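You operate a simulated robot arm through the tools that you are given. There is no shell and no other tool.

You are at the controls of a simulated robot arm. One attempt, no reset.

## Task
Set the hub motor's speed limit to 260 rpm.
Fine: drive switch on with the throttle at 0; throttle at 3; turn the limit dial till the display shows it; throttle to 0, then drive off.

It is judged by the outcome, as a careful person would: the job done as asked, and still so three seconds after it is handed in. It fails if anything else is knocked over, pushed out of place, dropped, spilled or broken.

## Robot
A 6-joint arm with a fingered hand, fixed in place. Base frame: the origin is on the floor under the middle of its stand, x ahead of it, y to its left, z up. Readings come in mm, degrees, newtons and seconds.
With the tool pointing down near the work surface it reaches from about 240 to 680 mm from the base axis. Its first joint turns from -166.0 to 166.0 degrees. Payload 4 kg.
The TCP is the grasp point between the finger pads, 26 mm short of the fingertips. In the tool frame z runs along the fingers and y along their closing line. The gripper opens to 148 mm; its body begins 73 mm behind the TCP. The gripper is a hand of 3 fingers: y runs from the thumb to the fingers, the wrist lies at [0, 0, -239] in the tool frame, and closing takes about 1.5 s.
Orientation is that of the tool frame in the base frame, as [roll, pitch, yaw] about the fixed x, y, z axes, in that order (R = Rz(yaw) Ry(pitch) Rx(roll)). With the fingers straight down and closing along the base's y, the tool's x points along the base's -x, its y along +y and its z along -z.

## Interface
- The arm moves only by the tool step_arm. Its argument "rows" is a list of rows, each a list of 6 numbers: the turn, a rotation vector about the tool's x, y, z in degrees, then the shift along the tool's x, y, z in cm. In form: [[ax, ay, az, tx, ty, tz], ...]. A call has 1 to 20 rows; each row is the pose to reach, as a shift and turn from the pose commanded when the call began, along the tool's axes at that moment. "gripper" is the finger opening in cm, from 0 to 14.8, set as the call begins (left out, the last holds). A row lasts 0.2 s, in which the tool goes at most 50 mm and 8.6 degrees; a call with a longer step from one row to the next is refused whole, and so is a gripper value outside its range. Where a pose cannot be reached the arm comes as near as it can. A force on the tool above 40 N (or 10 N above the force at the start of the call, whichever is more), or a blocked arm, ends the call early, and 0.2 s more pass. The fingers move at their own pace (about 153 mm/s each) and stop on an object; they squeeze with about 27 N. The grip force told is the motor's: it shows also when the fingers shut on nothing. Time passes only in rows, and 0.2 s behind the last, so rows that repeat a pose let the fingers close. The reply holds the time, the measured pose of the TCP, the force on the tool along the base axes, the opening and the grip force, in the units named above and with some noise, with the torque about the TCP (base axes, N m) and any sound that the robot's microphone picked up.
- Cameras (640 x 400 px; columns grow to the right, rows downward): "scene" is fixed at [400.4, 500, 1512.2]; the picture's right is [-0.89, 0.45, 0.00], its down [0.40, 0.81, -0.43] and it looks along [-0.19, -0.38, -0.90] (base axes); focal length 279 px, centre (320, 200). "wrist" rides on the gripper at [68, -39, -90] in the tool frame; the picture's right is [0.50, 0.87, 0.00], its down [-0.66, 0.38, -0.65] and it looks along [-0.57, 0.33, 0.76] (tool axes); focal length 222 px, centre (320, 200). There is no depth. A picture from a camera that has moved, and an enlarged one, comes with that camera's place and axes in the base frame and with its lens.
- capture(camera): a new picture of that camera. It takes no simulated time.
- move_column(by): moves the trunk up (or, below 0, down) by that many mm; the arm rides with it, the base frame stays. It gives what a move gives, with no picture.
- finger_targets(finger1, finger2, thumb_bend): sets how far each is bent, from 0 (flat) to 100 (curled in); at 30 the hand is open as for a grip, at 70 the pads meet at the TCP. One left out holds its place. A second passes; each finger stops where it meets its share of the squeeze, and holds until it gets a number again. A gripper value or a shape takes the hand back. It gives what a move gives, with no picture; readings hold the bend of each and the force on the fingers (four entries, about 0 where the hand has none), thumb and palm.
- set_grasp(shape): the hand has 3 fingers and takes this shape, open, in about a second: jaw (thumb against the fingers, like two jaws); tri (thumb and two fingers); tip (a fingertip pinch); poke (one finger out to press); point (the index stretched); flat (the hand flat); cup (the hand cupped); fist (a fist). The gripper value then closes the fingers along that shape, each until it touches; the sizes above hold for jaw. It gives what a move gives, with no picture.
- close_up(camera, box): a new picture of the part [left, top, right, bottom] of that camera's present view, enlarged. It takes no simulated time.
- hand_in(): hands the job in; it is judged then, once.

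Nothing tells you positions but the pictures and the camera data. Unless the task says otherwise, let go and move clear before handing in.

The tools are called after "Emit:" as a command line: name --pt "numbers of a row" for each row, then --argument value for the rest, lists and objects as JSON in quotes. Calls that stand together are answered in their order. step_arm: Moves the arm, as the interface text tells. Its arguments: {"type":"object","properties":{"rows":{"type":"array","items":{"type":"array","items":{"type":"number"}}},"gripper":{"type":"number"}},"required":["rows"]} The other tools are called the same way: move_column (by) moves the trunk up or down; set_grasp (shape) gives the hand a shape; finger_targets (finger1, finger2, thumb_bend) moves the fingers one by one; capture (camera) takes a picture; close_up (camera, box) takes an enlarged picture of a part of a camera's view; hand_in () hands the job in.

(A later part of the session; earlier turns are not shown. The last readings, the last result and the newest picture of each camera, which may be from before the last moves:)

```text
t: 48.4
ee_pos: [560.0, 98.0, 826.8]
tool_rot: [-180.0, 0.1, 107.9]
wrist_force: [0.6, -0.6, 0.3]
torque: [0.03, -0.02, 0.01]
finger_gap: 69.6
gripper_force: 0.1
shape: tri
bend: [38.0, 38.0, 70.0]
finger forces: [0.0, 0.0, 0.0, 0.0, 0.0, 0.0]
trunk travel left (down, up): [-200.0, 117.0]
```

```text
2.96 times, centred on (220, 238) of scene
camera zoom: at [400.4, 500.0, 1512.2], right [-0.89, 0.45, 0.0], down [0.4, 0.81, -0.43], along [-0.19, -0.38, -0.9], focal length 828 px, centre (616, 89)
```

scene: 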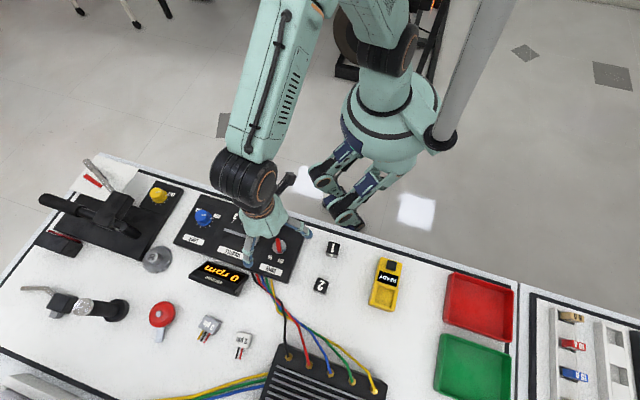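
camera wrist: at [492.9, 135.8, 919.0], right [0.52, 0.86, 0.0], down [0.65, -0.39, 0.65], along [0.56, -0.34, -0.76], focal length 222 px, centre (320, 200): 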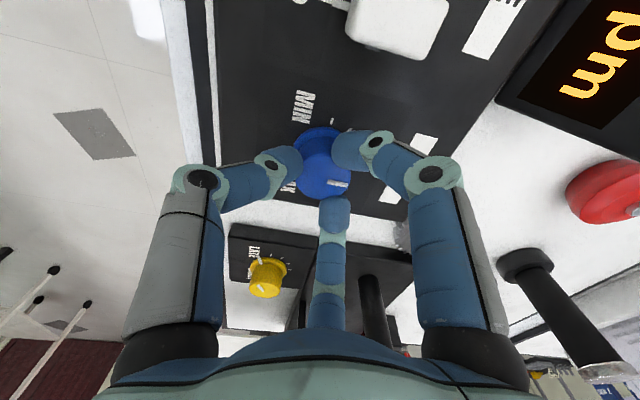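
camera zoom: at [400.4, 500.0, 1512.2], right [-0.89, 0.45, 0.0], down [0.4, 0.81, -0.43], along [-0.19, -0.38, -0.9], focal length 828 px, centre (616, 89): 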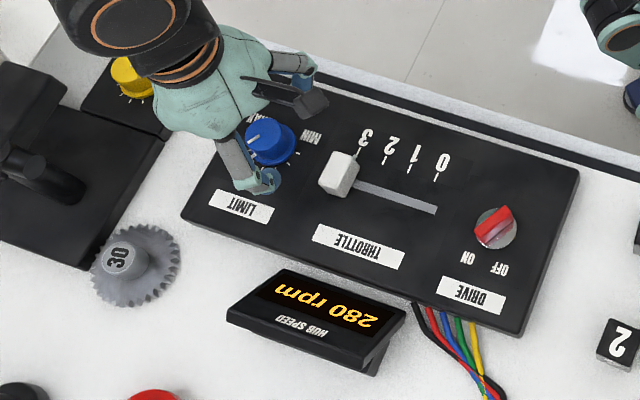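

Horizontally centred between the digits. Gripping again.

Emit:
step_arm --pt "0 0 0 0 0 0" --pt "0 0 0 0 0 0" --pt "0 0 0 0 0 0" --pt "0 0 0 0 0 0" --pt "0 0 0 0 0 0" --gripper 2

Emit:
close_up --camera "scene" --box '[130, 170, 310, 305]'

Emit:
close_up --camera "wrist" --box '[220, 80, 420, 230]'

```text
t: 49.6
ee_pos: [559.6, 96.8, 827.3]
tool_rot: [180.0, 0.0, 107.9]
wrist_force: [-0.6, -0.9, -4.6]
torque: [-0.01, 0.0, 0.04]
finger_gap: 25.7
gripper_force: 26.8
shape: tri
bend: [75.0, 75.0, 70.0]
finger forces: [23.8, 24.5, 0.0, 0.0, 24.1, 0.0]
trunk travel left (down, up): [-200.0, 117.0]
```

```text
2.96 times, centred on (220, 238) of scene
camera zoom: at [400.4, 500.0, 1512.2], right [-0.89, 0.45, 0.0], down [0.4, 0.81, -0.43], along [-0.19, -0.38, -0.9], focal length 828 px, centre (616, 89)
```

zoom: 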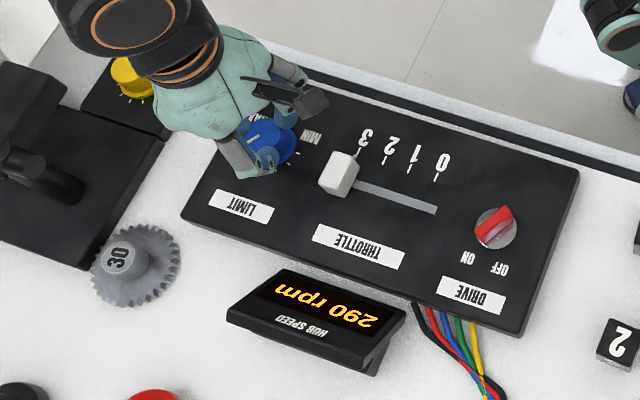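

```text
2.67 times, centred on (320, 155) of wrist
camera zoom: at [500.4, 149.8, 918.5], right [0.67, 0.74, 0.0], down [0.56, -0.51, 0.65], along [0.48, -0.44, -0.76], focal length 592 px, centre (320, 320)
```

zoom: 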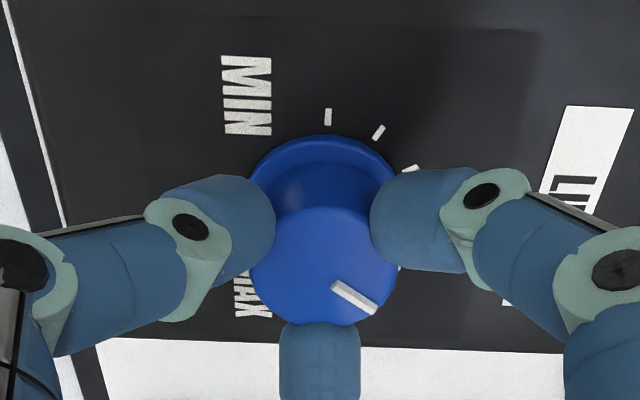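

Balanced grip; closing nudged it to 290. Turning back about 25°.

Emit:
step_arm --pt "0 0 -5 0 0 0" --pt "0 0 -10 0 0 0" --pt "0 0 -15 0 0 0" --pt "0 0 -20 0 0 0" --pt "0 0 -25 0 0 0" --pt "0 0 -25 0 0 0"

Emit:
close_up --camera "scene" --box '[130, 170, 310, 305]'

Emit:
close_up --camera "wrist" --box '[220, 80, 420, 230]'

```text
t: 51.0
ee_pos: [558.6, 96.2, 828.0]
tool_rot: [-179.9, 0.0, 132.8]
wrist_force: [-0.7, -1.8, -9.4]
torque: [-0.05, 0.03, -0.02]
finger_gap: 25.4
gripper_force: 27.7
shape: tri
bend: [75.0, 75.0, 70.0]
finger forces: [22.9, 24.8, 0.1, 0.0, 25.8, 0.0]
trunk travel left (down, up): [-200.0, 117.0]
```

```text
2.96 times, centred on (220, 238) of scene
camera zoom: at [400.4, 500.0, 1512.2], right [-0.89, 0.45, 0.0], down [0.4, 0.81, -0.43], along [-0.19, -0.38, -0.9], focal length 828 px, centre (616, 89)
```

zoom: 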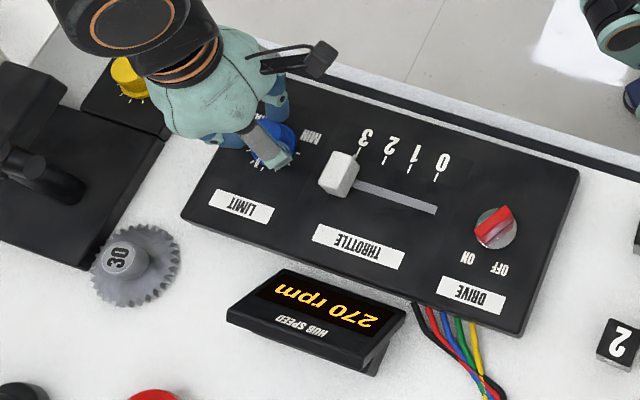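

```text
2.67 times, centred on (320, 155) of wrist
camera zoom: at [483.8, 120.2, 918.9], right [0.29, 0.96, 0.0], down [0.72, -0.22, 0.65], along [0.62, -0.19, -0.76], focal length 592 px, centre (320, 320)
```

zoom: 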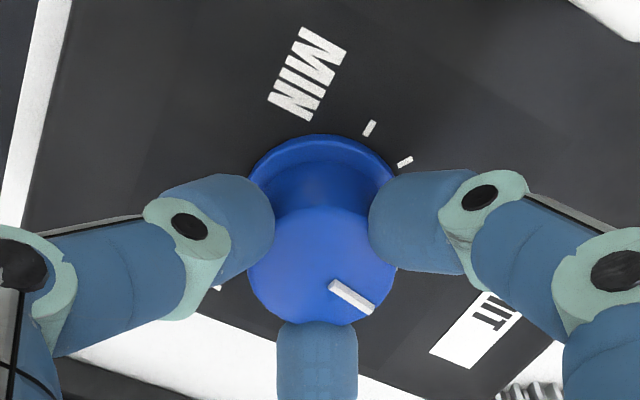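

Lateral forces are now near zero, so the centring is good. 270 rpm; continuing back in small steps.

Emit:
step_arm --pt "0 0 -2 0 0 0" --pt "0 0 -4 0 0 0" --pt "0 0 -4 0 0 0"

Emit:
close_up --camera "scene" --box '[180, 240, 260, 305]'

```text
t: 51.8
ee_pos: [559.6, 97.8, 828.1]
tool_rot: [-179.9, -0.1, 136.9]
wrist_force: [-2.3, -3.1, -14.7]
torque: [-0.08, 0.03, -0.01]
finger_gap: 25.5
gripper_force: 26.4
shape: tri
bend: [75.0, 75.0, 70.0]
finger forces: [22.7, 25.0, 0.0, 0.0, 26.4, 0.0]
trunk travel left (down, up): [-200.0, 117.0]
```

```text
6.15 times, centred on (220, 272) of scene
camera zoom: at [400.4, 500.0, 1512.2], right [-0.89, 0.45, 0.0], down [0.4, 0.81, -0.43], along [-0.19, -0.38, -0.9], focal length 1719 px, centre (935, -246)
```

zoom: 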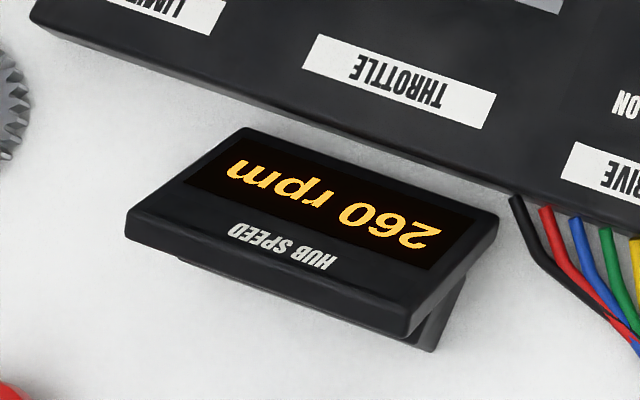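

260. Three more degrees towards mid-band, then I open gradually.

Emit:
step_arm --pt "0 0 -1.5 0 0 0" --pt "0 0 -3 0 0 0" --pt "0 0 -3 0 0 0"

Emit:
close_up --camera "scene" --box '[180, 240, 260, 305]'

Emit:
close_up --camera "wrist" --box '[220, 80, 420, 230]'

Emit:
step_arm --pt "0 0 0 0 0 0" --pt "0 0 0 0 0 0" --gripper 2.7

Emit:
close_up --camera "scene" --box '[180, 240, 260, 305]'

```text
t: 52.6
ee_pos: [559.3, 97.8, 827.5]
tool_rot: [180.0, 0.0, 139.9]
wrist_force: [-5.5, -3.2, -12.8]
torque: [-0.08, 0.1, 0.0]
finger_gap: 25.4
gripper_force: 27.1
shape: tri
bend: [75.0, 75.0, 70.0]
finger forces: [23.3, 23.8, 0.0, 0.0, 28.0, 0.1]
trunk travel left (down, up): [-200.0, 117.0]
```

```text
6.15 times, centred on (220, 272) of scene
camera zoom: at [400.4, 500.0, 1512.2], right [-0.89, 0.45, 0.0], down [0.4, 0.81, -0.43], along [-0.19, -0.38, -0.9], focal length 1719 px, centre (935, -246)
```

zoom: 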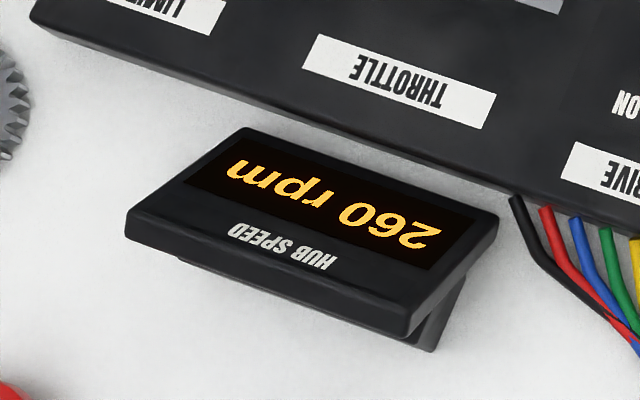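

```text
2.67 times, centred on (320, 155) of wrist
camera zoom: at [481.9, 111.2, 919.0], right [0.18, 0.98, 0.0], down [0.75, -0.13, 0.65], along [0.64, -0.11, -0.76], focal length 592 px, centre (320, 320)
```

zoom: 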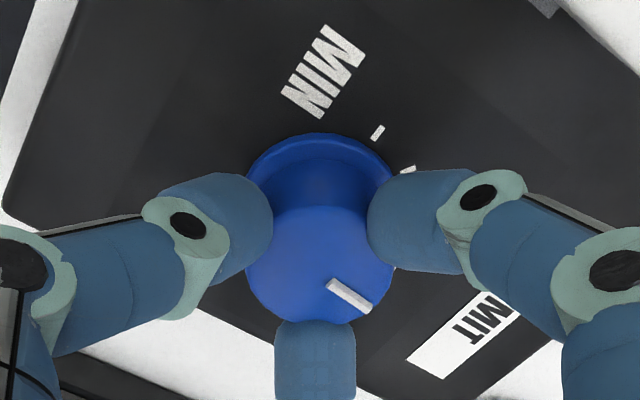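

```text
t: 53.2
ee_pos: [560.2, 97.5, 828.0]
tool_rot: [179.9, 0.1, 139.9]
wrist_force: [-1.1, -0.2, -0.3]
torque: [0.01, -0.01, -0.03]
finger_gap: 27.4
gripper_force: 0.1
shape: tri
bend: [75.0, 74.0, 70.0]
finger forces: [0.9, 1.3, 0.0, 0.1, 1.3, 0.1]
trunk travel left (down, up): [-200.0, 117.0]
```

```text
6.15 times, centred on (220, 272) of scene
camera zoom: at [400.4, 500.0, 1512.2], right [-0.89, 0.45, 0.0], down [0.4, 0.81, -0.43], along [-0.19, -0.38, -0.9], focal length 1719 px, centre (935, -246)
```

zoom: 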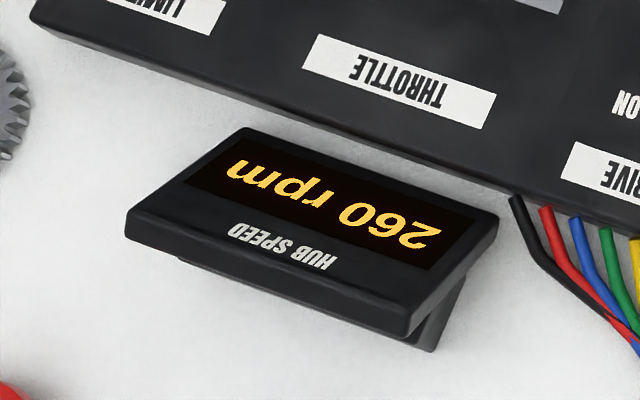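

Still 260 with the grip eased to about 1 N. Opening the rest of the way.

Emit:
step_arm --pt "0 0 0 0 0 0" --pt "0 0 0 0 0 0" --gripper 3.0

Emit:
step_arm --pt "0 0 0 0 0 0" --pt "0 0 0 0 0 0" --pt "0 0 0 0 0 0" --gripper 7

Emit:
close_up --camera "scene" --box '[180, 240, 260, 305]'

Emit:
close_up --camera "wrist" --box '[220, 80, 420, 230]'

```text
t: 53.8
ee_pos: [559.2, 98.4, 828.2]
tool_rot: [179.9, 0.1, 139.9]
wrist_force: [1.3, -0.3, 0.8]
torque: [-0.01, -0.03, 0.03]
finger_gap: 30.2
gripper_force: 0.1
shape: tri
bend: [75.0, 75.0, 70.0]
finger forces: [0.2, 1.0, 0.0, 0.0, 0.6, 0.1]
trunk travel left (down, up): [-200.0, 117.0]
```

```text
t: 54.6
ee_pos: [559.1, 97.0, 827.5]
tool_rot: [180.0, -0.1, 139.9]
wrist_force: [-0.5, -0.5, -0.5]
torque: [-0.04, -0.02, 0.0]
finger_gap: 69.5
gripper_force: 0.1
shape: tri
bend: [38.0, 38.0, 70.0]
finger forces: [0.1, 0.0, 0.0, 0.0, 0.1, 0.0]
trunk travel left (down, up): [-200.0, 117.0]
```

```text
6.15 times, centred on (220, 272) of scene
camera zoom: at [400.4, 500.0, 1512.2], right [-0.89, 0.45, 0.0], down [0.4, 0.81, -0.43], along [-0.19, -0.38, -0.9], focal length 1719 px, centre (935, -246)
```

zoom: 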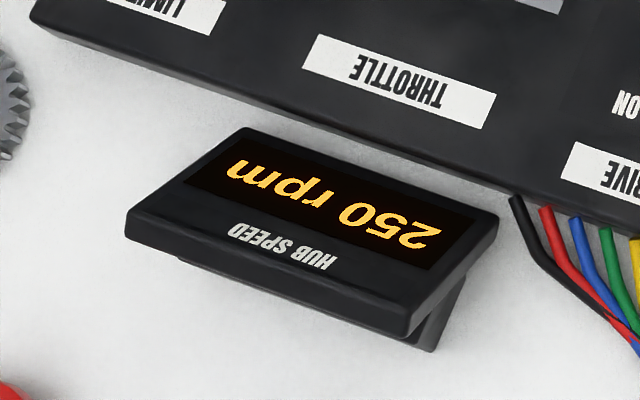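

```text
2.67 times, centred on (320, 155) of wrist
camera zoom: at [481.7, 111.4, 919.3], right [0.18, 0.98, 0.0], down [0.74, -0.13, 0.65], along [0.64, -0.11, -0.76], focal length 592 px, centre (320, 320)
```

zoom: 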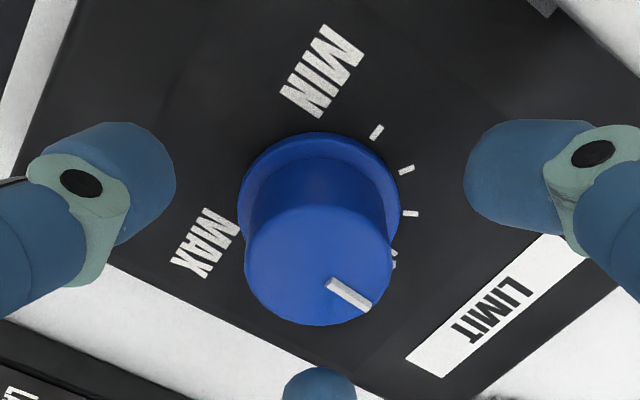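

It settled just into 250 after release. I'll take a high-zoom reference of the pointer, then regrip gently for a small correction.

Emit:
close_up --camera "wrist" --box '[290, 120, 390, 210]'

Emit:
step_arm --pt "0 0 0 0 0 0" --pt "0 0 0 0 0 0" --pt "0 0 0 0 0 0" --pt "0 0 0 0 0 0" --gripper 3

Emit:
step_arm --pt "0 0 0 0 0 0" --pt "0 0 0 0 0 0" --pt "0 0 0 0 0 0" --gripper 2.5

Emit:
close_up --camera "scene" --box '[180, 240, 260, 305]'

Emit:
close_up --camera "wrist" --box '[290, 120, 390, 210]'

```text
4.44 times, centred on (340, 165) of wrist
camera zoom: at [481.7, 111.4, 919.3], right [0.18, 0.98, 0.0], down [0.74, -0.13, 0.65], along [0.64, -0.11, -0.76], focal length 987 px, centre (231, 356)
```

zoom: 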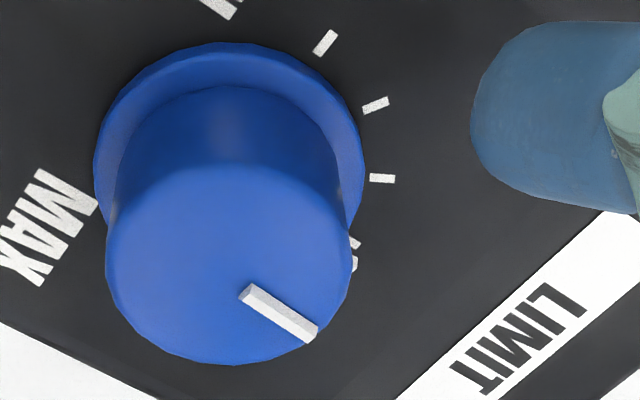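

```text
t: 55.6
ee_pos: [560.0, 97.0, 827.6]
tool_rot: [-180.0, 0.0, 139.9]
wrist_force: [0.1, -0.6, -0.2]
torque: [0.02, -0.05, 0.03]
finger_gap: 31.1
gripper_force: 0.1
shape: tri
bend: [75.0, 75.0, 70.0]
finger forces: [0.1, 0.9, 0.0, 0.0, 0.5, 0.0]
trunk travel left (down, up): [-200.0, 117.0]
```

```text
t: 56.4
ee_pos: [559.8, 98.1, 827.3]
tool_rot: [-179.9, 0.0, 139.9]
wrist_force: [-0.7, 0.2, -4.1]
torque: [-0.02, 0.03, -0.01]
finger_gap: 27.3
gripper_force: 27.0
shape: tri
bend: [75.0, 75.0, 70.0]
finger forces: [23.7, 24.1, 0.0, 0.0, 23.9, 0.0]
trunk travel left (down, up): [-200.0, 117.0]
```

```text
6.15 times, centred on (220, 272) of scene
camera zoom: at [400.4, 500.0, 1512.2], right [-0.89, 0.45, 0.0], down [0.4, 0.81, -0.43], along [-0.19, -0.38, -0.9], focal length 1719 px, centre (935, -246)
```

zoom: 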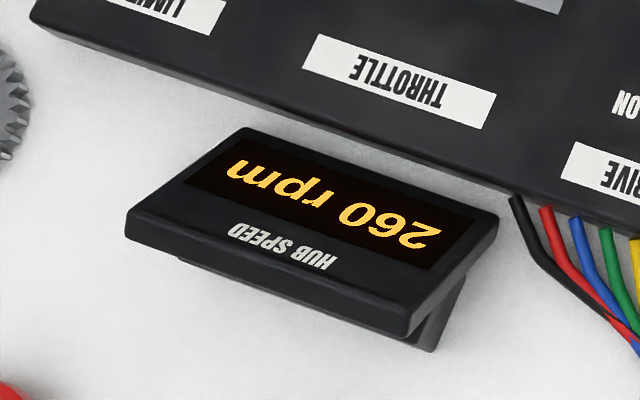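

```text
4.44 times, centred on (340, 165) of wrist
camera zoom: at [481.8, 111.4, 919.0], right [0.18, 0.98, 0.0], down [0.75, -0.13, 0.65], along [0.64, -0.11, -0.76], focal length 987 px, centre (231, 356)
```

zoom: 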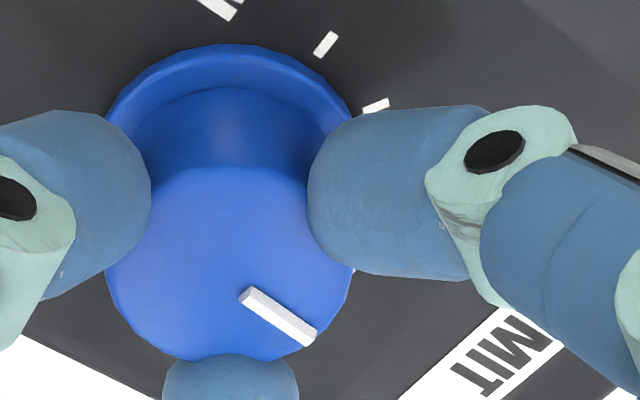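

Closing shifts it a few rpm back to 260, so the open/close offset is only a few rpm. I'll turn +6° and release gently again.

Emit:
step_arm --pt "0 0 2 0 0 0" --pt "0 0 4 0 0 0" --pt "0 0 6 0 0 0" --pt "0 0 6 0 0 0"

Emit:
close_up --camera "scene" --box '[180, 240, 260, 305]'

Emit:
step_arm --pt "0 0 0 0 0 0" --pt "0 0 0 0 0 0" --gripper 2.8

Emit:
step_arm --pt "0 0 0 0 0 0" --pt "0 0 0 0 0 0" --pt "0 0 0 0 0 0" --pt "0 0 0 0 0 0" --gripper 7

Emit:
close_up --camera "scene" --box '[180, 240, 260, 305]'

Emit:
close_up --camera "wrist" --box '[290, 120, 390, 210]'

```text
t: 57.4
ee_pos: [558.4, 97.4, 827.8]
tool_rot: [-180.0, 0.0, 133.8]
wrist_force: [4.7, 0.5, -5.2]
torque: [-0.02, -0.09, 0.04]
finger_gap: 27.2
gripper_force: 27.3
shape: tri
bend: [75.0, 75.0, 70.0]
finger forces: [24.1, 26.9, 0.1, 0.0, 23.0, 0.0]
trunk travel left (down, up): [-200.0, 117.0]
```

```text
6.15 times, centred on (220, 272) of scene
camera zoom: at [400.4, 500.0, 1512.2], right [-0.89, 0.45, 0.0], down [0.4, 0.81, -0.43], along [-0.19, -0.38, -0.9], focal length 1719 px, centre (935, -246)
```

zoom: 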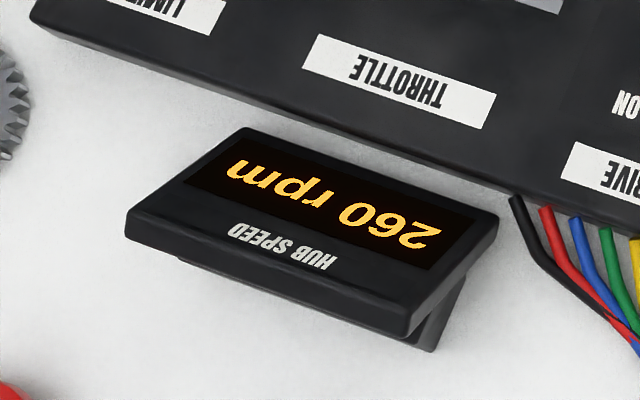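

```text
t: 58.0
ee_pos: [559.0, 96.8, 826.8]
tool_rot: [-180.0, 0.0, 133.9]
wrist_force: [1.5, 0.1, 1.8]
torque: [-0.05, -0.06, 0.02]
finger_gap: 29.0
gripper_force: 0.0
shape: tri
bend: [75.0, 75.0, 70.0]
finger forces: [0.5, 2.1, 0.0, 0.0, 0.7, 0.0]
trunk travel left (down, up): [-200.0, 117.0]
```

```text
t: 59.0
ee_pos: [558.0, 96.9, 827.2]
tool_rot: [-179.9, 0.0, 133.9]
wrist_force: [0.5, 0.3, 0.2]
torque: [-0.02, 0.02, -0.01]
finger_gap: 69.5
gripper_force: 0.1
shape: tri
bend: [38.0, 38.0, 70.0]
finger forces: [0.0, 0.0, 0.0, 0.0, 0.1, 0.1]
trunk travel left (down, up): [-200.0, 117.0]
```

```text
6.15 times, centred on (220, 272) of scene
camera zoom: at [400.4, 500.0, 1512.2], right [-0.89, 0.45, 0.0], down [0.4, 0.81, -0.43], along [-0.19, -0.38, -0.9], focal length 1719 px, centre (935, -246)
```

zoom: 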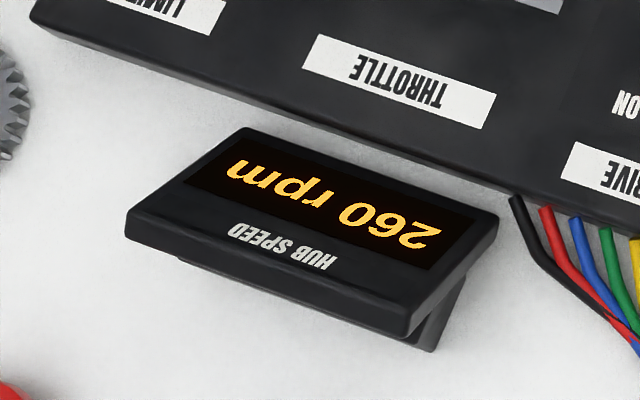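

```text
4.44 times, centred on (340, 165) of wrist
camera zoom: at [482.4, 119.3, 919.3], right [0.28, 0.96, 0.0], down [0.73, -0.21, 0.65], along [0.63, -0.18, -0.76], focal length 987 px, centre (231, 356)
```

zoom: 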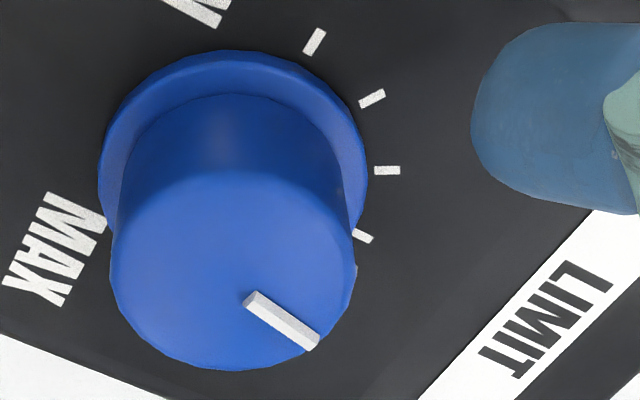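

The dial now rests at 260 with the hand open, about 6° above where it read 250, so it is near mid-band. I'll rise straight up, recheck, and then go to the throttle.

Emit:
step_arm --pt "0 0 0 0 0 -2" --pt "0 0 0 0 0 -5" --pt "0 0 0 0 0 -7.6" --pt "0 0 0 0 0 -7.6"

Emit:
step_arm --pt "0 0 -8.3 0.8 0.04 0" --pt "0 0 -16.6 1.5 0.07 0" --pt "0 0 -24.9 2.3 0.1 0" --pt "0 0 -33.2 3.0 0.14 0" --pt "0 0 -41.5 3.8 0.17 0" --pt "0 0 -49.8 4.5 0.2 0" --pt "0 0 -58.1 5.3 0.24 0" --pt "0 0 -66.4 6.0 0.27 0" --pt "0 0 -74.7 6.8 0.31 0" --pt "0 0 -83 7.5 0.34 0" --pt "0 0 -91.1 8.1 0.37 0" --pt "0 0 -91.1 8.1 0.37 0"

Emit:
capture --camera "wrist"

Emit:
close_up --camera "wrist" --box '[250, 60, 390, 180]'

Emit:
close_up --camera "scene" --box '[130, 170, 310, 305]'

```text
t: 60.0
ee_pos: [558.2, 98.5, 902.7]
tool_rot: [-179.9, 0.1, 133.8]
wrist_force: [0.0, 0.5, 0.1]
torque: [-0.03, 0.0, 0.03]
finger_gap: 69.6
gripper_force: 0.1
shape: tri
bend: [38.0, 38.0, 70.0]
finger forces: [0.1, 0.1, 0.0, 0.1, 0.1, 0.1]
trunk travel left (down, up): [-200.0, 117.0]
```

```text
t: 62.6
ee_pos: [505.6, 158.5, 902.7]
tool_rot: [180.0, -0.1, -134.9]
wrist_force: [-0.2, 0.4, 0.5]
torque: [0.01, 0.0, 0.02]
finger_gap: 69.7
gripper_force: 0.1
shape: tri
bend: [38.0, 38.0, 70.0]
finger forces: [0.0, 0.0, 0.1, 0.1, 0.0, 0.0]
trunk travel left (down, up): [-200.0, 117.0]
```

```text
taken
camera wrist: at [484.0, 83.8, 994.1], right [-0.97, 0.26, 0.0], down [0.19, 0.73, 0.65], along [0.17, 0.63, -0.76], focal length 222 px, centre (320, 200)
```

wrist: 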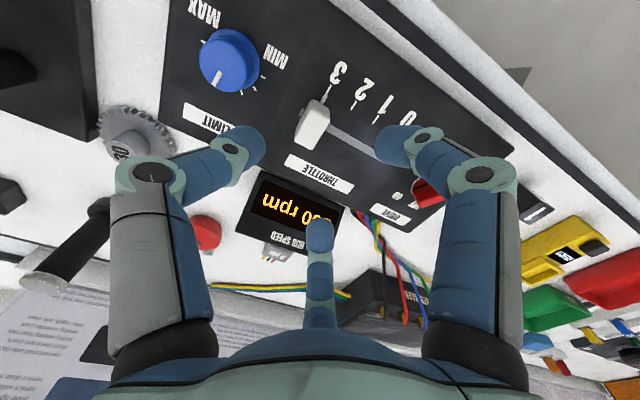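

```text
3.33 times, centred on (320, 120) of wrist
camera zoom: at [484.0, 83.8, 994.1], right [-0.97, 0.26, 0.0], down [0.19, 0.73, 0.65], along [0.17, 0.63, -0.76], focal length 740 px, centre (320, 467)
```

zoom: 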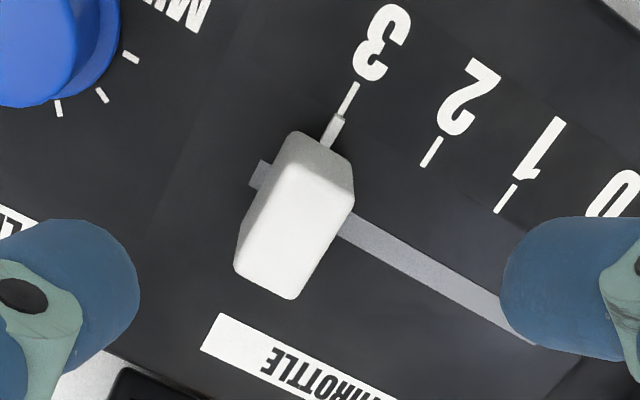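

```text
2.96 times, centred on (220, 238) of scene
camera zoom: at [400.4, 500.0, 1512.2], right [-0.89, 0.45, 0.0], down [0.4, 0.81, -0.43], along [-0.19, -0.38, -0.9], focal length 828 px, centre (616, 89)
```

zoom: 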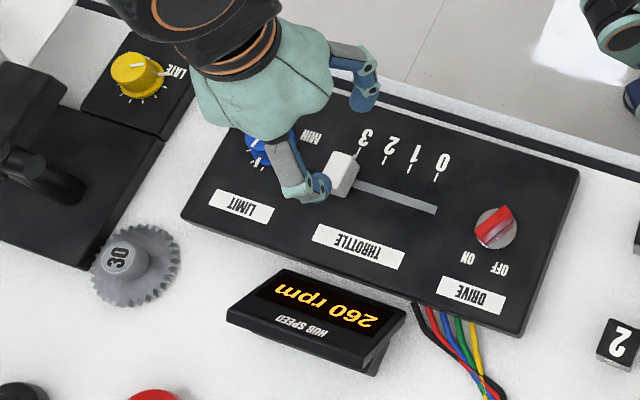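

Display holds 260 and the throttle is still at 3. I descend over the throttle knob, shifting 3.5 mm to line up with the slot.

Emit:
step_arm --pt "0 0 0 -0.35 0 0.5" --pt "0 0 0 -0.35 0 3.5" --pt "0 0 0 -0.35 0 6.0" --pt "0 0 0 -0.35 0 8.1" --pt "0 0 0 -0.35 0 8.1"

Emit:
close_up --camera "wrist" --box '[220, 80, 420, 230]'

Emit:
close_up --camera "scene" --box '[130, 170, 310, 305]'

```text
t: 63.8
ee_pos: [508.5, 161.4, 822.4]
tool_rot: [180.0, 0.0, -135.0]
wrist_force: [0.1, -0.1, 0.0]
torque: [-0.02, -0.01, 0.01]
finger_gap: 69.3
gripper_force: 0.0
shape: tri
bend: [38.0, 38.0, 70.0]
finger forces: [0.0, 0.0, 0.1, 0.0, 0.0, 0.1]
trunk travel left (down, up): [-200.0, 117.0]
```

```text
2.67 times, centred on (320, 155) of wrist
camera zoom: at [488.3, 86.4, 914.2], right [-0.97, 0.26, 0.0], down [0.2, 0.73, 0.65], along [0.17, 0.63, -0.76], focal length 592 px, centre (320, 320)
```

zoom: 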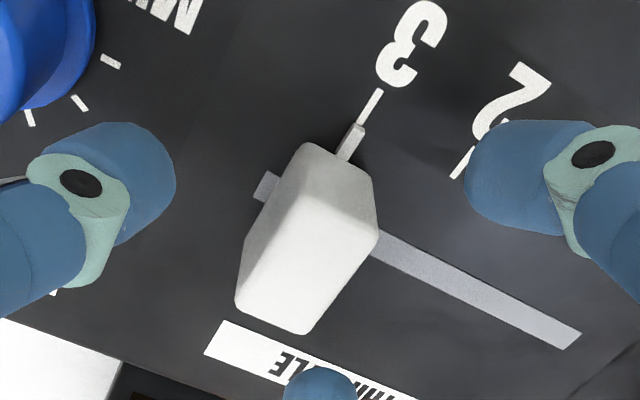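

```text
2.96 times, centred on (220, 238) of scene
camera zoom: at [400.4, 500.0, 1512.2], right [-0.89, 0.45, 0.0], down [0.4, 0.81, -0.43], along [-0.19, -0.38, -0.9], focal length 828 px, centre (616, 89)
```

zoom: 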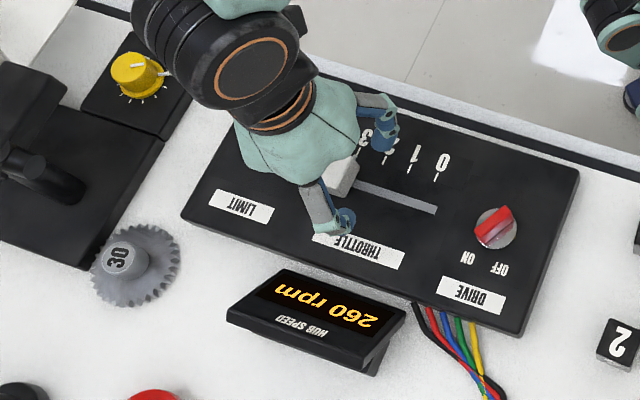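

Positioned around the knob, clear of the dial, with the display still at 260. Closing on the knob.

Emit:
step_arm --pt "0 0 0 0 0 0" --pt "0 0 0 0 0 0" --pt "0 0 0 0 0 0" --pt "0 0 0 0 0 0" --pt "0 0 0 0 0 0" --gripper 0.5

Emit:
close_up --camera "wrist" --box '[220, 80, 420, 230]'

Emit:
close_up --camera "scene" --box '[130, 170, 310, 305]'

```text
t: 65.0
ee_pos: [509.4, 161.7, 822.7]
tool_rot: [180.0, 0.1, -135.0]
wrist_force: [-2.3, 0.9, -6.3]
torque: [-0.09, -0.07, 0.04]
finger_gap: 19.8
gripper_force: 27.1
shape: tri
bend: [76.0, 76.0, 70.0]
finger forces: [18.9, 18.8, 0.0, 0.0, 27.1, 0.1]
trunk travel left (down, up): [-200.0, 117.0]
```

```text
2.67 times, centred on (320, 155) of wrist
camera zoom: at [488.3, 86.5, 914.0], right [-0.97, 0.26, 0.0], down [0.2, 0.73, 0.65], along [0.17, 0.63, -0.76], focal length 592 px, centre (320, 320)
```

zoom: 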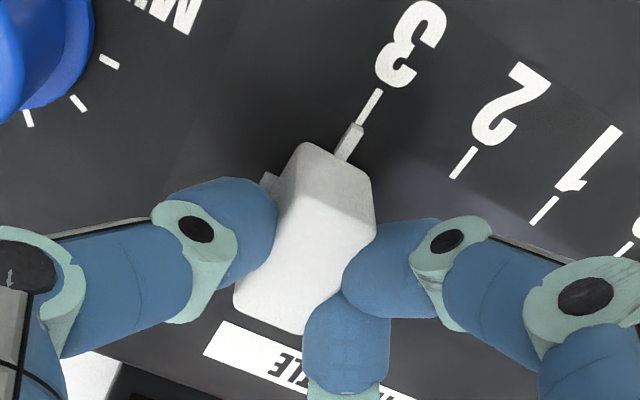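

```text
2.96 times, centred on (220, 238) of scene
camera zoom: at [400.4, 500.0, 1512.2], right [-0.89, 0.45, 0.0], down [0.4, 0.81, -0.43], along [-0.19, -0.38, -0.9], focal length 828 px, centre (616, 89)
```

zoom: 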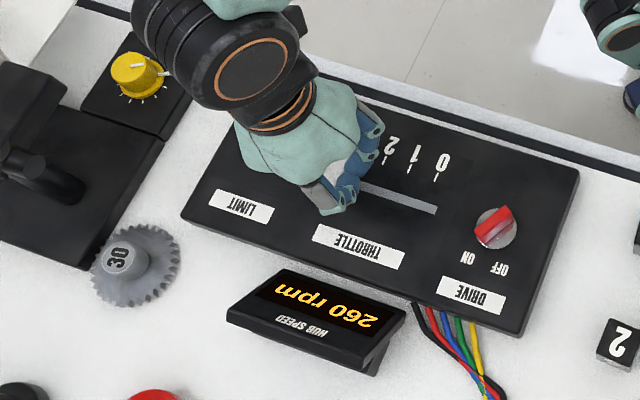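

A clean, balanced grip with the display still at 260. Sliding the throttle back towards 0.

Emit:
step_arm --pt "0 0 0 0 0.7 0" --pt "0 0 0 0 1.4 0" --pt "0 0 0 0 2.1 0" --pt "0 0 0 0 2.8 0" --pt "0 0 0 0 3.5 0" --pt "0 0 0 0 4.2 0" --pt "0 0 0 0 4.9 0" --pt "0 0 0 0 5.6 0" --pt "0 0 0 0 6.3 0" --pt "0 0 0 0 7.0 0" --pt "0 0 0 0 7.5 0"

Emit:
close_up --camera "wrist" --box '[220, 80, 420, 230]'

Emit:
close_up --camera "scene" --box '[130, 170, 310, 305]'

```text
t: 67.4
ee_pos: [455.5, 214.6, 822.5]
tool_rot: [179.9, 0.1, -135.0]
wrist_force: [6.5, 6.2, 0.1]
torque: [0.02, -0.22, 0.12]
finger_gap: 19.2
gripper_force: 27.1
shape: tri
bend: [76.0, 76.0, 70.0]
finger forces: [21.0, 21.2, 0.1, 0.0, 28.8, 0.0]
trunk travel left (down, up): [-200.0, 117.0]
```

```text
2.67 times, centred on (320, 155) of wrist
camera zoom: at [434.0, 139.5, 913.8], right [-0.97, 0.26, 0.0], down [0.2, 0.73, 0.65], along [0.17, 0.63, -0.76], focal length 592 px, centre (320, 320)
```

zoom: 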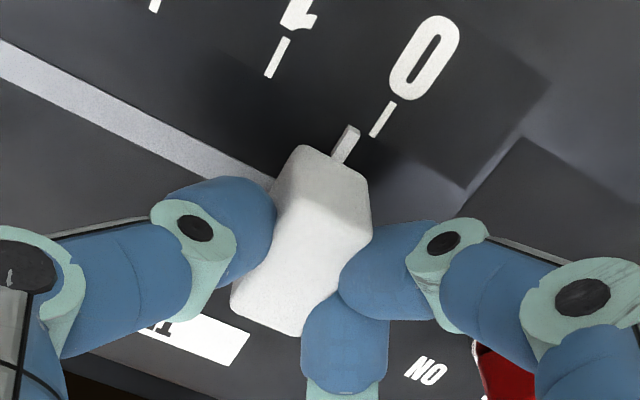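

```text
2.96 times, centred on (220, 238) of scene
camera zoom: at [400.4, 500.0, 1512.2], right [-0.89, 0.45, 0.0], down [0.4, 0.81, -0.43], along [-0.19, -0.38, -0.9], focal length 828 px, centre (616, 89)
```

zoom: 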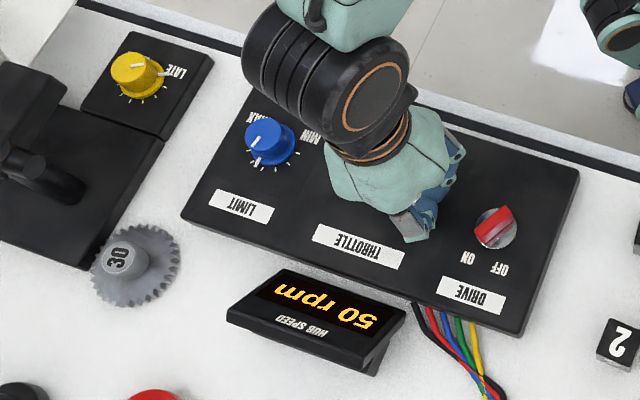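

About 5 mm short of the 0 mark. Pushing the rest of the way to its stop.

Emit:
step_arm --pt "0 0 0 0 0.2 0" --pt "0 0 0 0 0.4 0" --pt "0 0 0 0 0.55 0" --pt "0 0 0 0 0.65 0" --pt "0 0 0 0 0.65 0" --pt "0 0 0 0 0.65 0"

Emit:
close_up --camera "wrist" --box '[220, 80, 420, 230]'

Emit:
close_up --camera "scene" --box '[130, 170, 310, 305]'

```text
t: 68.8
ee_pos: [450.3, 218.1, 822.2]
tool_rot: [180.0, -0.1, -135.1]
wrist_force: [9.7, -1.0, 4.7]
torque: [-0.17, -0.3, 0.08]
finger_gap: 19.1
gripper_force: 26.9
shape: tri
bend: [76.0, 76.0, 70.0]
finger forces: [20.2, 20.2, 0.0, 0.0, 33.6, 0.1]
trunk travel left (down, up): [-200.0, 117.0]
```

```text
2.67 times, centred on (320, 155) of wrist
camera zoom: at [429.8, 143.8, 913.6], right [-0.97, 0.26, 0.0], down [0.2, 0.73, 0.65], along [0.17, 0.63, -0.76], focal length 592 px, centre (320, 320)
```

zoom: 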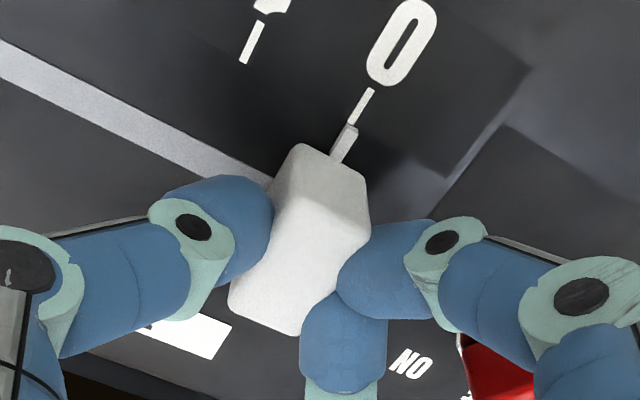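

```text
2.96 times, centred on (220, 238) of scene
camera zoom: at [400.4, 500.0, 1512.2], right [-0.89, 0.45, 0.0], down [0.4, 0.81, -0.43], along [-0.19, -0.38, -0.9], focal length 828 px, centre (616, 89)
```

zoom: 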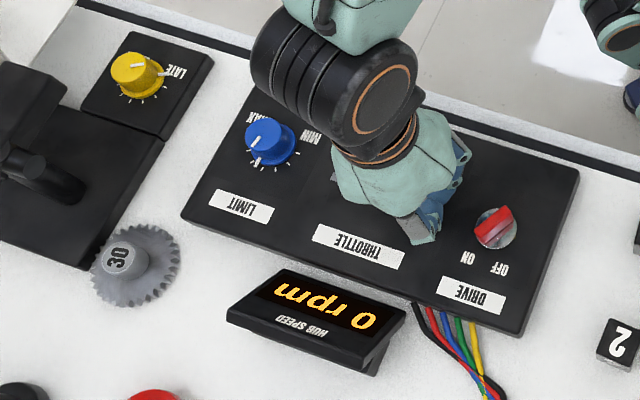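

0 rpm and the pointer is aligned with 0. Releasing and rising.

Emit:
step_arm --pt "0 0 0 0 0 0" --pt "0 0 0 0 0 0" --gripper 2.4

Emit:
step_arm --pt "0 0 0 0 0 0" --pt "0 0 0 0 0 0" --pt "0 0 0 0 0 0" --gripper 7

Emit:
step_arm --pt "0 0 0 0 0 -2" --pt "0 0 0 0 0 -5" --pt "0 0 0 0 0 -8" --pt "0 0 0 0 0 -8"

Emit:
close_up --camera "wrist" --box '[220, 40, 420, 190]'

Emit:
close_up --camera "scene" --box '[130, 170, 310, 305]'

```text
t: 69.4
ee_pos: [448.9, 219.1, 822.1]
tool_rot: [-179.9, -0.1, -135.0]
wrist_force: [1.4, -0.1, 1.9]
torque: [-0.02, -0.01, 0.0]
finger_gap: 24.4
gripper_force: 0.1
shape: tri
bend: [75.0, 75.0, 70.0]
finger forces: [0.4, 0.6, 0.0, 0.1, 2.6, 0.0]
trunk travel left (down, up): [-200.0, 117.0]
```

```text
t: 70.2
ee_pos: [450.0, 218.7, 822.0]
tool_rot: [180.0, 0.0, -135.0]
wrist_force: [0.1, 0.1, -0.1]
torque: [-0.05, 0.0, 0.02]
finger_gap: 69.7
gripper_force: 0.0
shape: tri
bend: [38.0, 38.0, 70.0]
finger forces: [0.1, 0.0, 0.1, 0.0, 0.0, 0.0]
trunk travel left (down, up): [-200.0, 117.0]
```

```text
t: 71.2
ee_pos: [453.1, 217.8, 902.5]
tool_rot: [-179.9, 0.0, -135.0]
wrist_force: [-0.1, -0.6, 0.1]
torque: [0.02, -0.02, -0.01]
finger_gap: 69.5
gripper_force: 0.0
shape: tri
bend: [38.0, 38.0, 70.0]
finger forces: [0.1, 0.1, 0.0, 0.0, 0.1, 0.1]
trunk travel left (down, up): [-200.0, 117.0]
```

```text
2.67 times, centred on (320, 115) of wrist
camera zoom: at [429.5, 143.0, 995.0], right [-0.97, 0.26, 0.0], down [0.2, 0.73, 0.65], along [0.17, 0.63, -0.76], focal length 592 px, centre (320, 427)
```

zoom: 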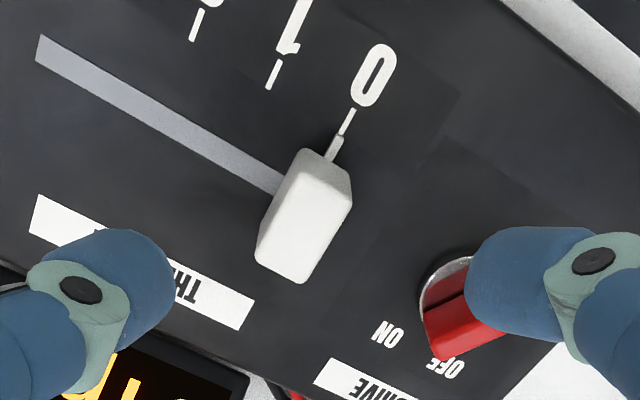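

```text
2.96 times, centred on (220, 238) of scene
camera zoom: at [400.4, 500.0, 1512.2], right [-0.89, 0.45, 0.0], down [0.4, 0.81, -0.43], along [-0.19, -0.38, -0.9], focal length 828 px, centre (616, 89)
```

zoom: 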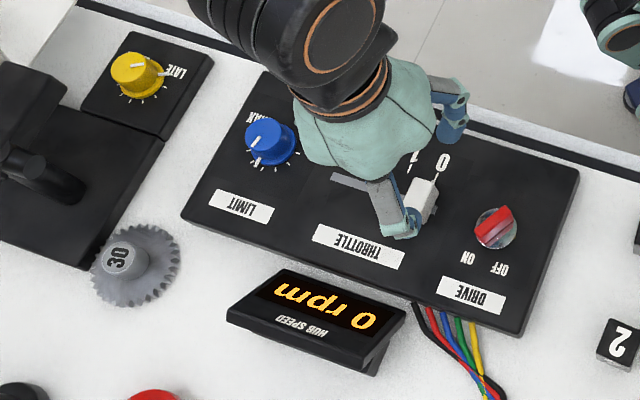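

Throttle is at 0, the display reads 0 rpm, and the dial hasn't moved. Now I go to the drive switch, aligning the hand with the bar in its ON position.

Emit:
step_arm --pt "0 0 6 -0.03 1.4 0" --pt "0 0 12 -0.06 2.7 0" --pt "0 0 18 -0.1 4.1 0" --pt "0 0 24 -0.13 5.4 0" --pt "0 0 30 -0.16 6.77 0" --pt "0 0 30 -0.16 6.77 0"

Emit:
close_up --camera "wrist" --box '[250, 60, 390, 180]'

Emit:
capture --camera "wrist"

```text
t: 72.6
ee_pos: [402.7, 267.2, 902.8]
tool_rot: [-180.0, 0.0, -165.1]
wrist_force: [0.8, -0.5, -0.4]
torque: [0.0, 0.03, 0.0]
finger_gap: 69.7
gripper_force: 0.0
shape: tri
bend: [38.0, 38.0, 70.0]
finger forces: [0.0, 0.0, 0.0, 0.1, 0.0, 0.0]
trunk travel left (down, up): [-200.0, 117.0]
```

```text
3.33 times, centred on (320, 120) of wrist
camera zoom: at [347.2, 212.5, 994.2], right [-0.71, 0.71, 0.0], down [0.54, 0.53, 0.65], along [0.46, 0.46, -0.76], focal length 740 px, centre (320, 467)
```

zoom: 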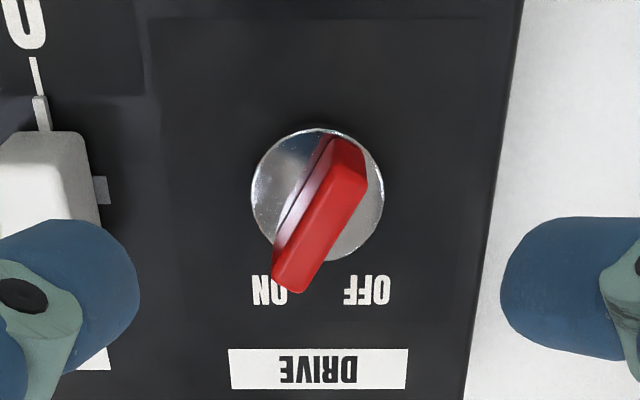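

```text
taken
camera wrist: at [347.2, 212.5, 994.2], right [-0.71, 0.71, 0.0], down [0.54, 0.53, 0.65], along [0.46, 0.46, -0.76], focal length 222 px, centre (320, 200)
```

wrist: 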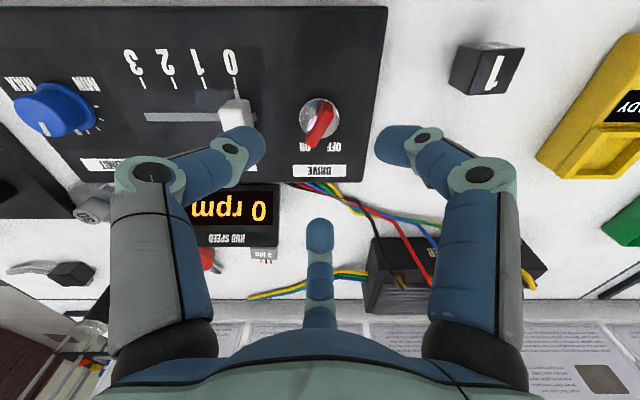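

Centred over the switch and aligned with the bar. I'll use a slightly narrower opening to stay clear of the throttle knob, and descend.

Emit:
step_arm --pt "0 0 0 0 0 2.5" --pt "0 0 0 0 0 5.0" --pt "0 0 0 0 0 7.0" --pt "0 0 0 0 0 7.0" --gripper 5.8

Emit:
capture --camera "wrist"

Emit:
close_up --camera "wrist" --box '[220, 80, 420, 230]'

```text
t: 73.6
ee_pos: [403.0, 264.9, 831.8]
tool_rot: [180.0, 0.0, -164.9]
wrist_force: [-0.3, -0.3, -0.1]
torque: [0.04, 0.0, 0.0]
finger_gap: 58.4
gripper_force: 0.0
shape: tri
bend: [77.0, 77.0, 70.0]
finger forces: [0.0, 0.1, 0.0, 0.0, 0.1, 0.1]
trunk travel left (down, up): [-200.0, 117.0]
```

```text
taken
camera wrist: at [347.5, 210.7, 923.9], right [-0.71, 0.71, 0.0], down [0.53, 0.54, 0.65], along [0.46, 0.46, -0.76], focal length 222 px, centre (320, 200)
```

wrist: 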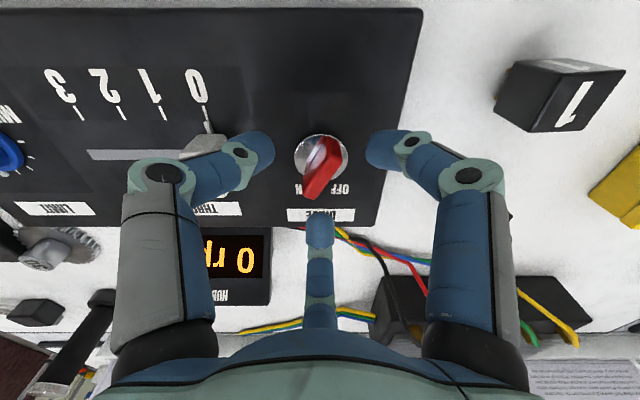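

```text
2.67 times, centred on (320, 155) of wrist
camera zoom: at [347.5, 210.7, 923.9], right [-0.71, 0.71, 0.0], down [0.53, 0.54, 0.65], along [0.46, 0.46, -0.76], focal length 592 px, centre (320, 320)
```

zoom: 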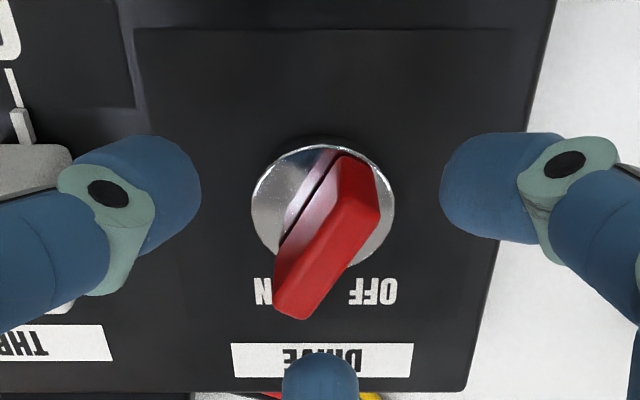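

Clear around the knob. Going down the last 11 mm and closing on the bar.

Emit:
step_arm --pt "0 0 0 0 0 0.6" --pt "0 0 0 0 0 1.1" --pt "0 0 0 0 0 1.1"

Emit:
step_arm --pt "0 0 0 0 0 0" --pt "0 0 0 0 0 0" --pt "0 0 0 0 0 0" --pt "0 0 0 0 0 0" --pt "0 0 0 0 0 0" --gripper 0

Emit:
close_up --camera "wrist" --box '[220, 80, 420, 230]'

Emit:
close_up --camera "scene" --box '[130, 170, 310, 305]'

```text
t: 74.4
ee_pos: [403.9, 266.8, 822.3]
tool_rot: [-180.0, 0.1, -165.1]
wrist_force: [-0.3, -0.7, 0.1]
torque: [0.02, 0.02, 0.0]
finger_gap: 58.8
gripper_force: 0.1
shape: tri
bend: [77.0, 77.0, 70.0]
finger forces: [0.1, 0.0, 0.0, 0.0, 0.1, 0.0]
trunk travel left (down, up): [-200.0, 117.0]
```

```text
t: 75.6
ee_pos: [403.9, 265.5, 821.5]
tool_rot: [-179.9, 0.0, -165.0]
wrist_force: [0.1, -2.4, -3.0]
torque: [-0.2, 0.0, -0.04]
finger_gap: 8.8
gripper_force: 26.6
shape: tri
bend: [76.0, 76.0, 70.0]
finger forces: [18.1, 17.6, 0.1, 0.0, 30.8, 0.0]
trunk travel left (down, up): [-200.0, 117.0]
```

```text
2.67 times, centred on (320, 155) of wrist
camera zoom: at [347.7, 211.4, 914.0], right [-0.71, 0.71, 0.0], down [0.54, 0.54, 0.65], along [0.46, 0.46, -0.76], focal length 592 px, centre (320, 320)
```

zoom: 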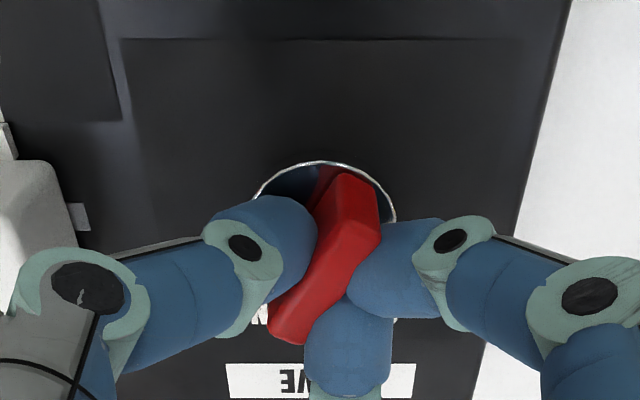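

```text
2.96 times, centred on (220, 238) of scene
camera zoom: at [400.4, 500.0, 1512.2], right [-0.89, 0.45, 0.0], down [0.4, 0.81, -0.43], along [-0.19, -0.38, -0.9], focal length 828 px, centre (616, 89)
```

zoom: 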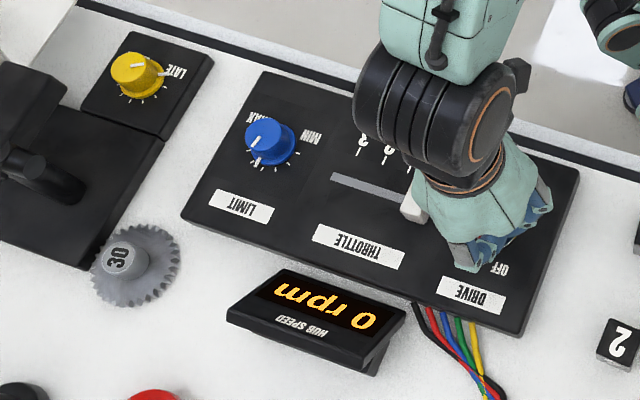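

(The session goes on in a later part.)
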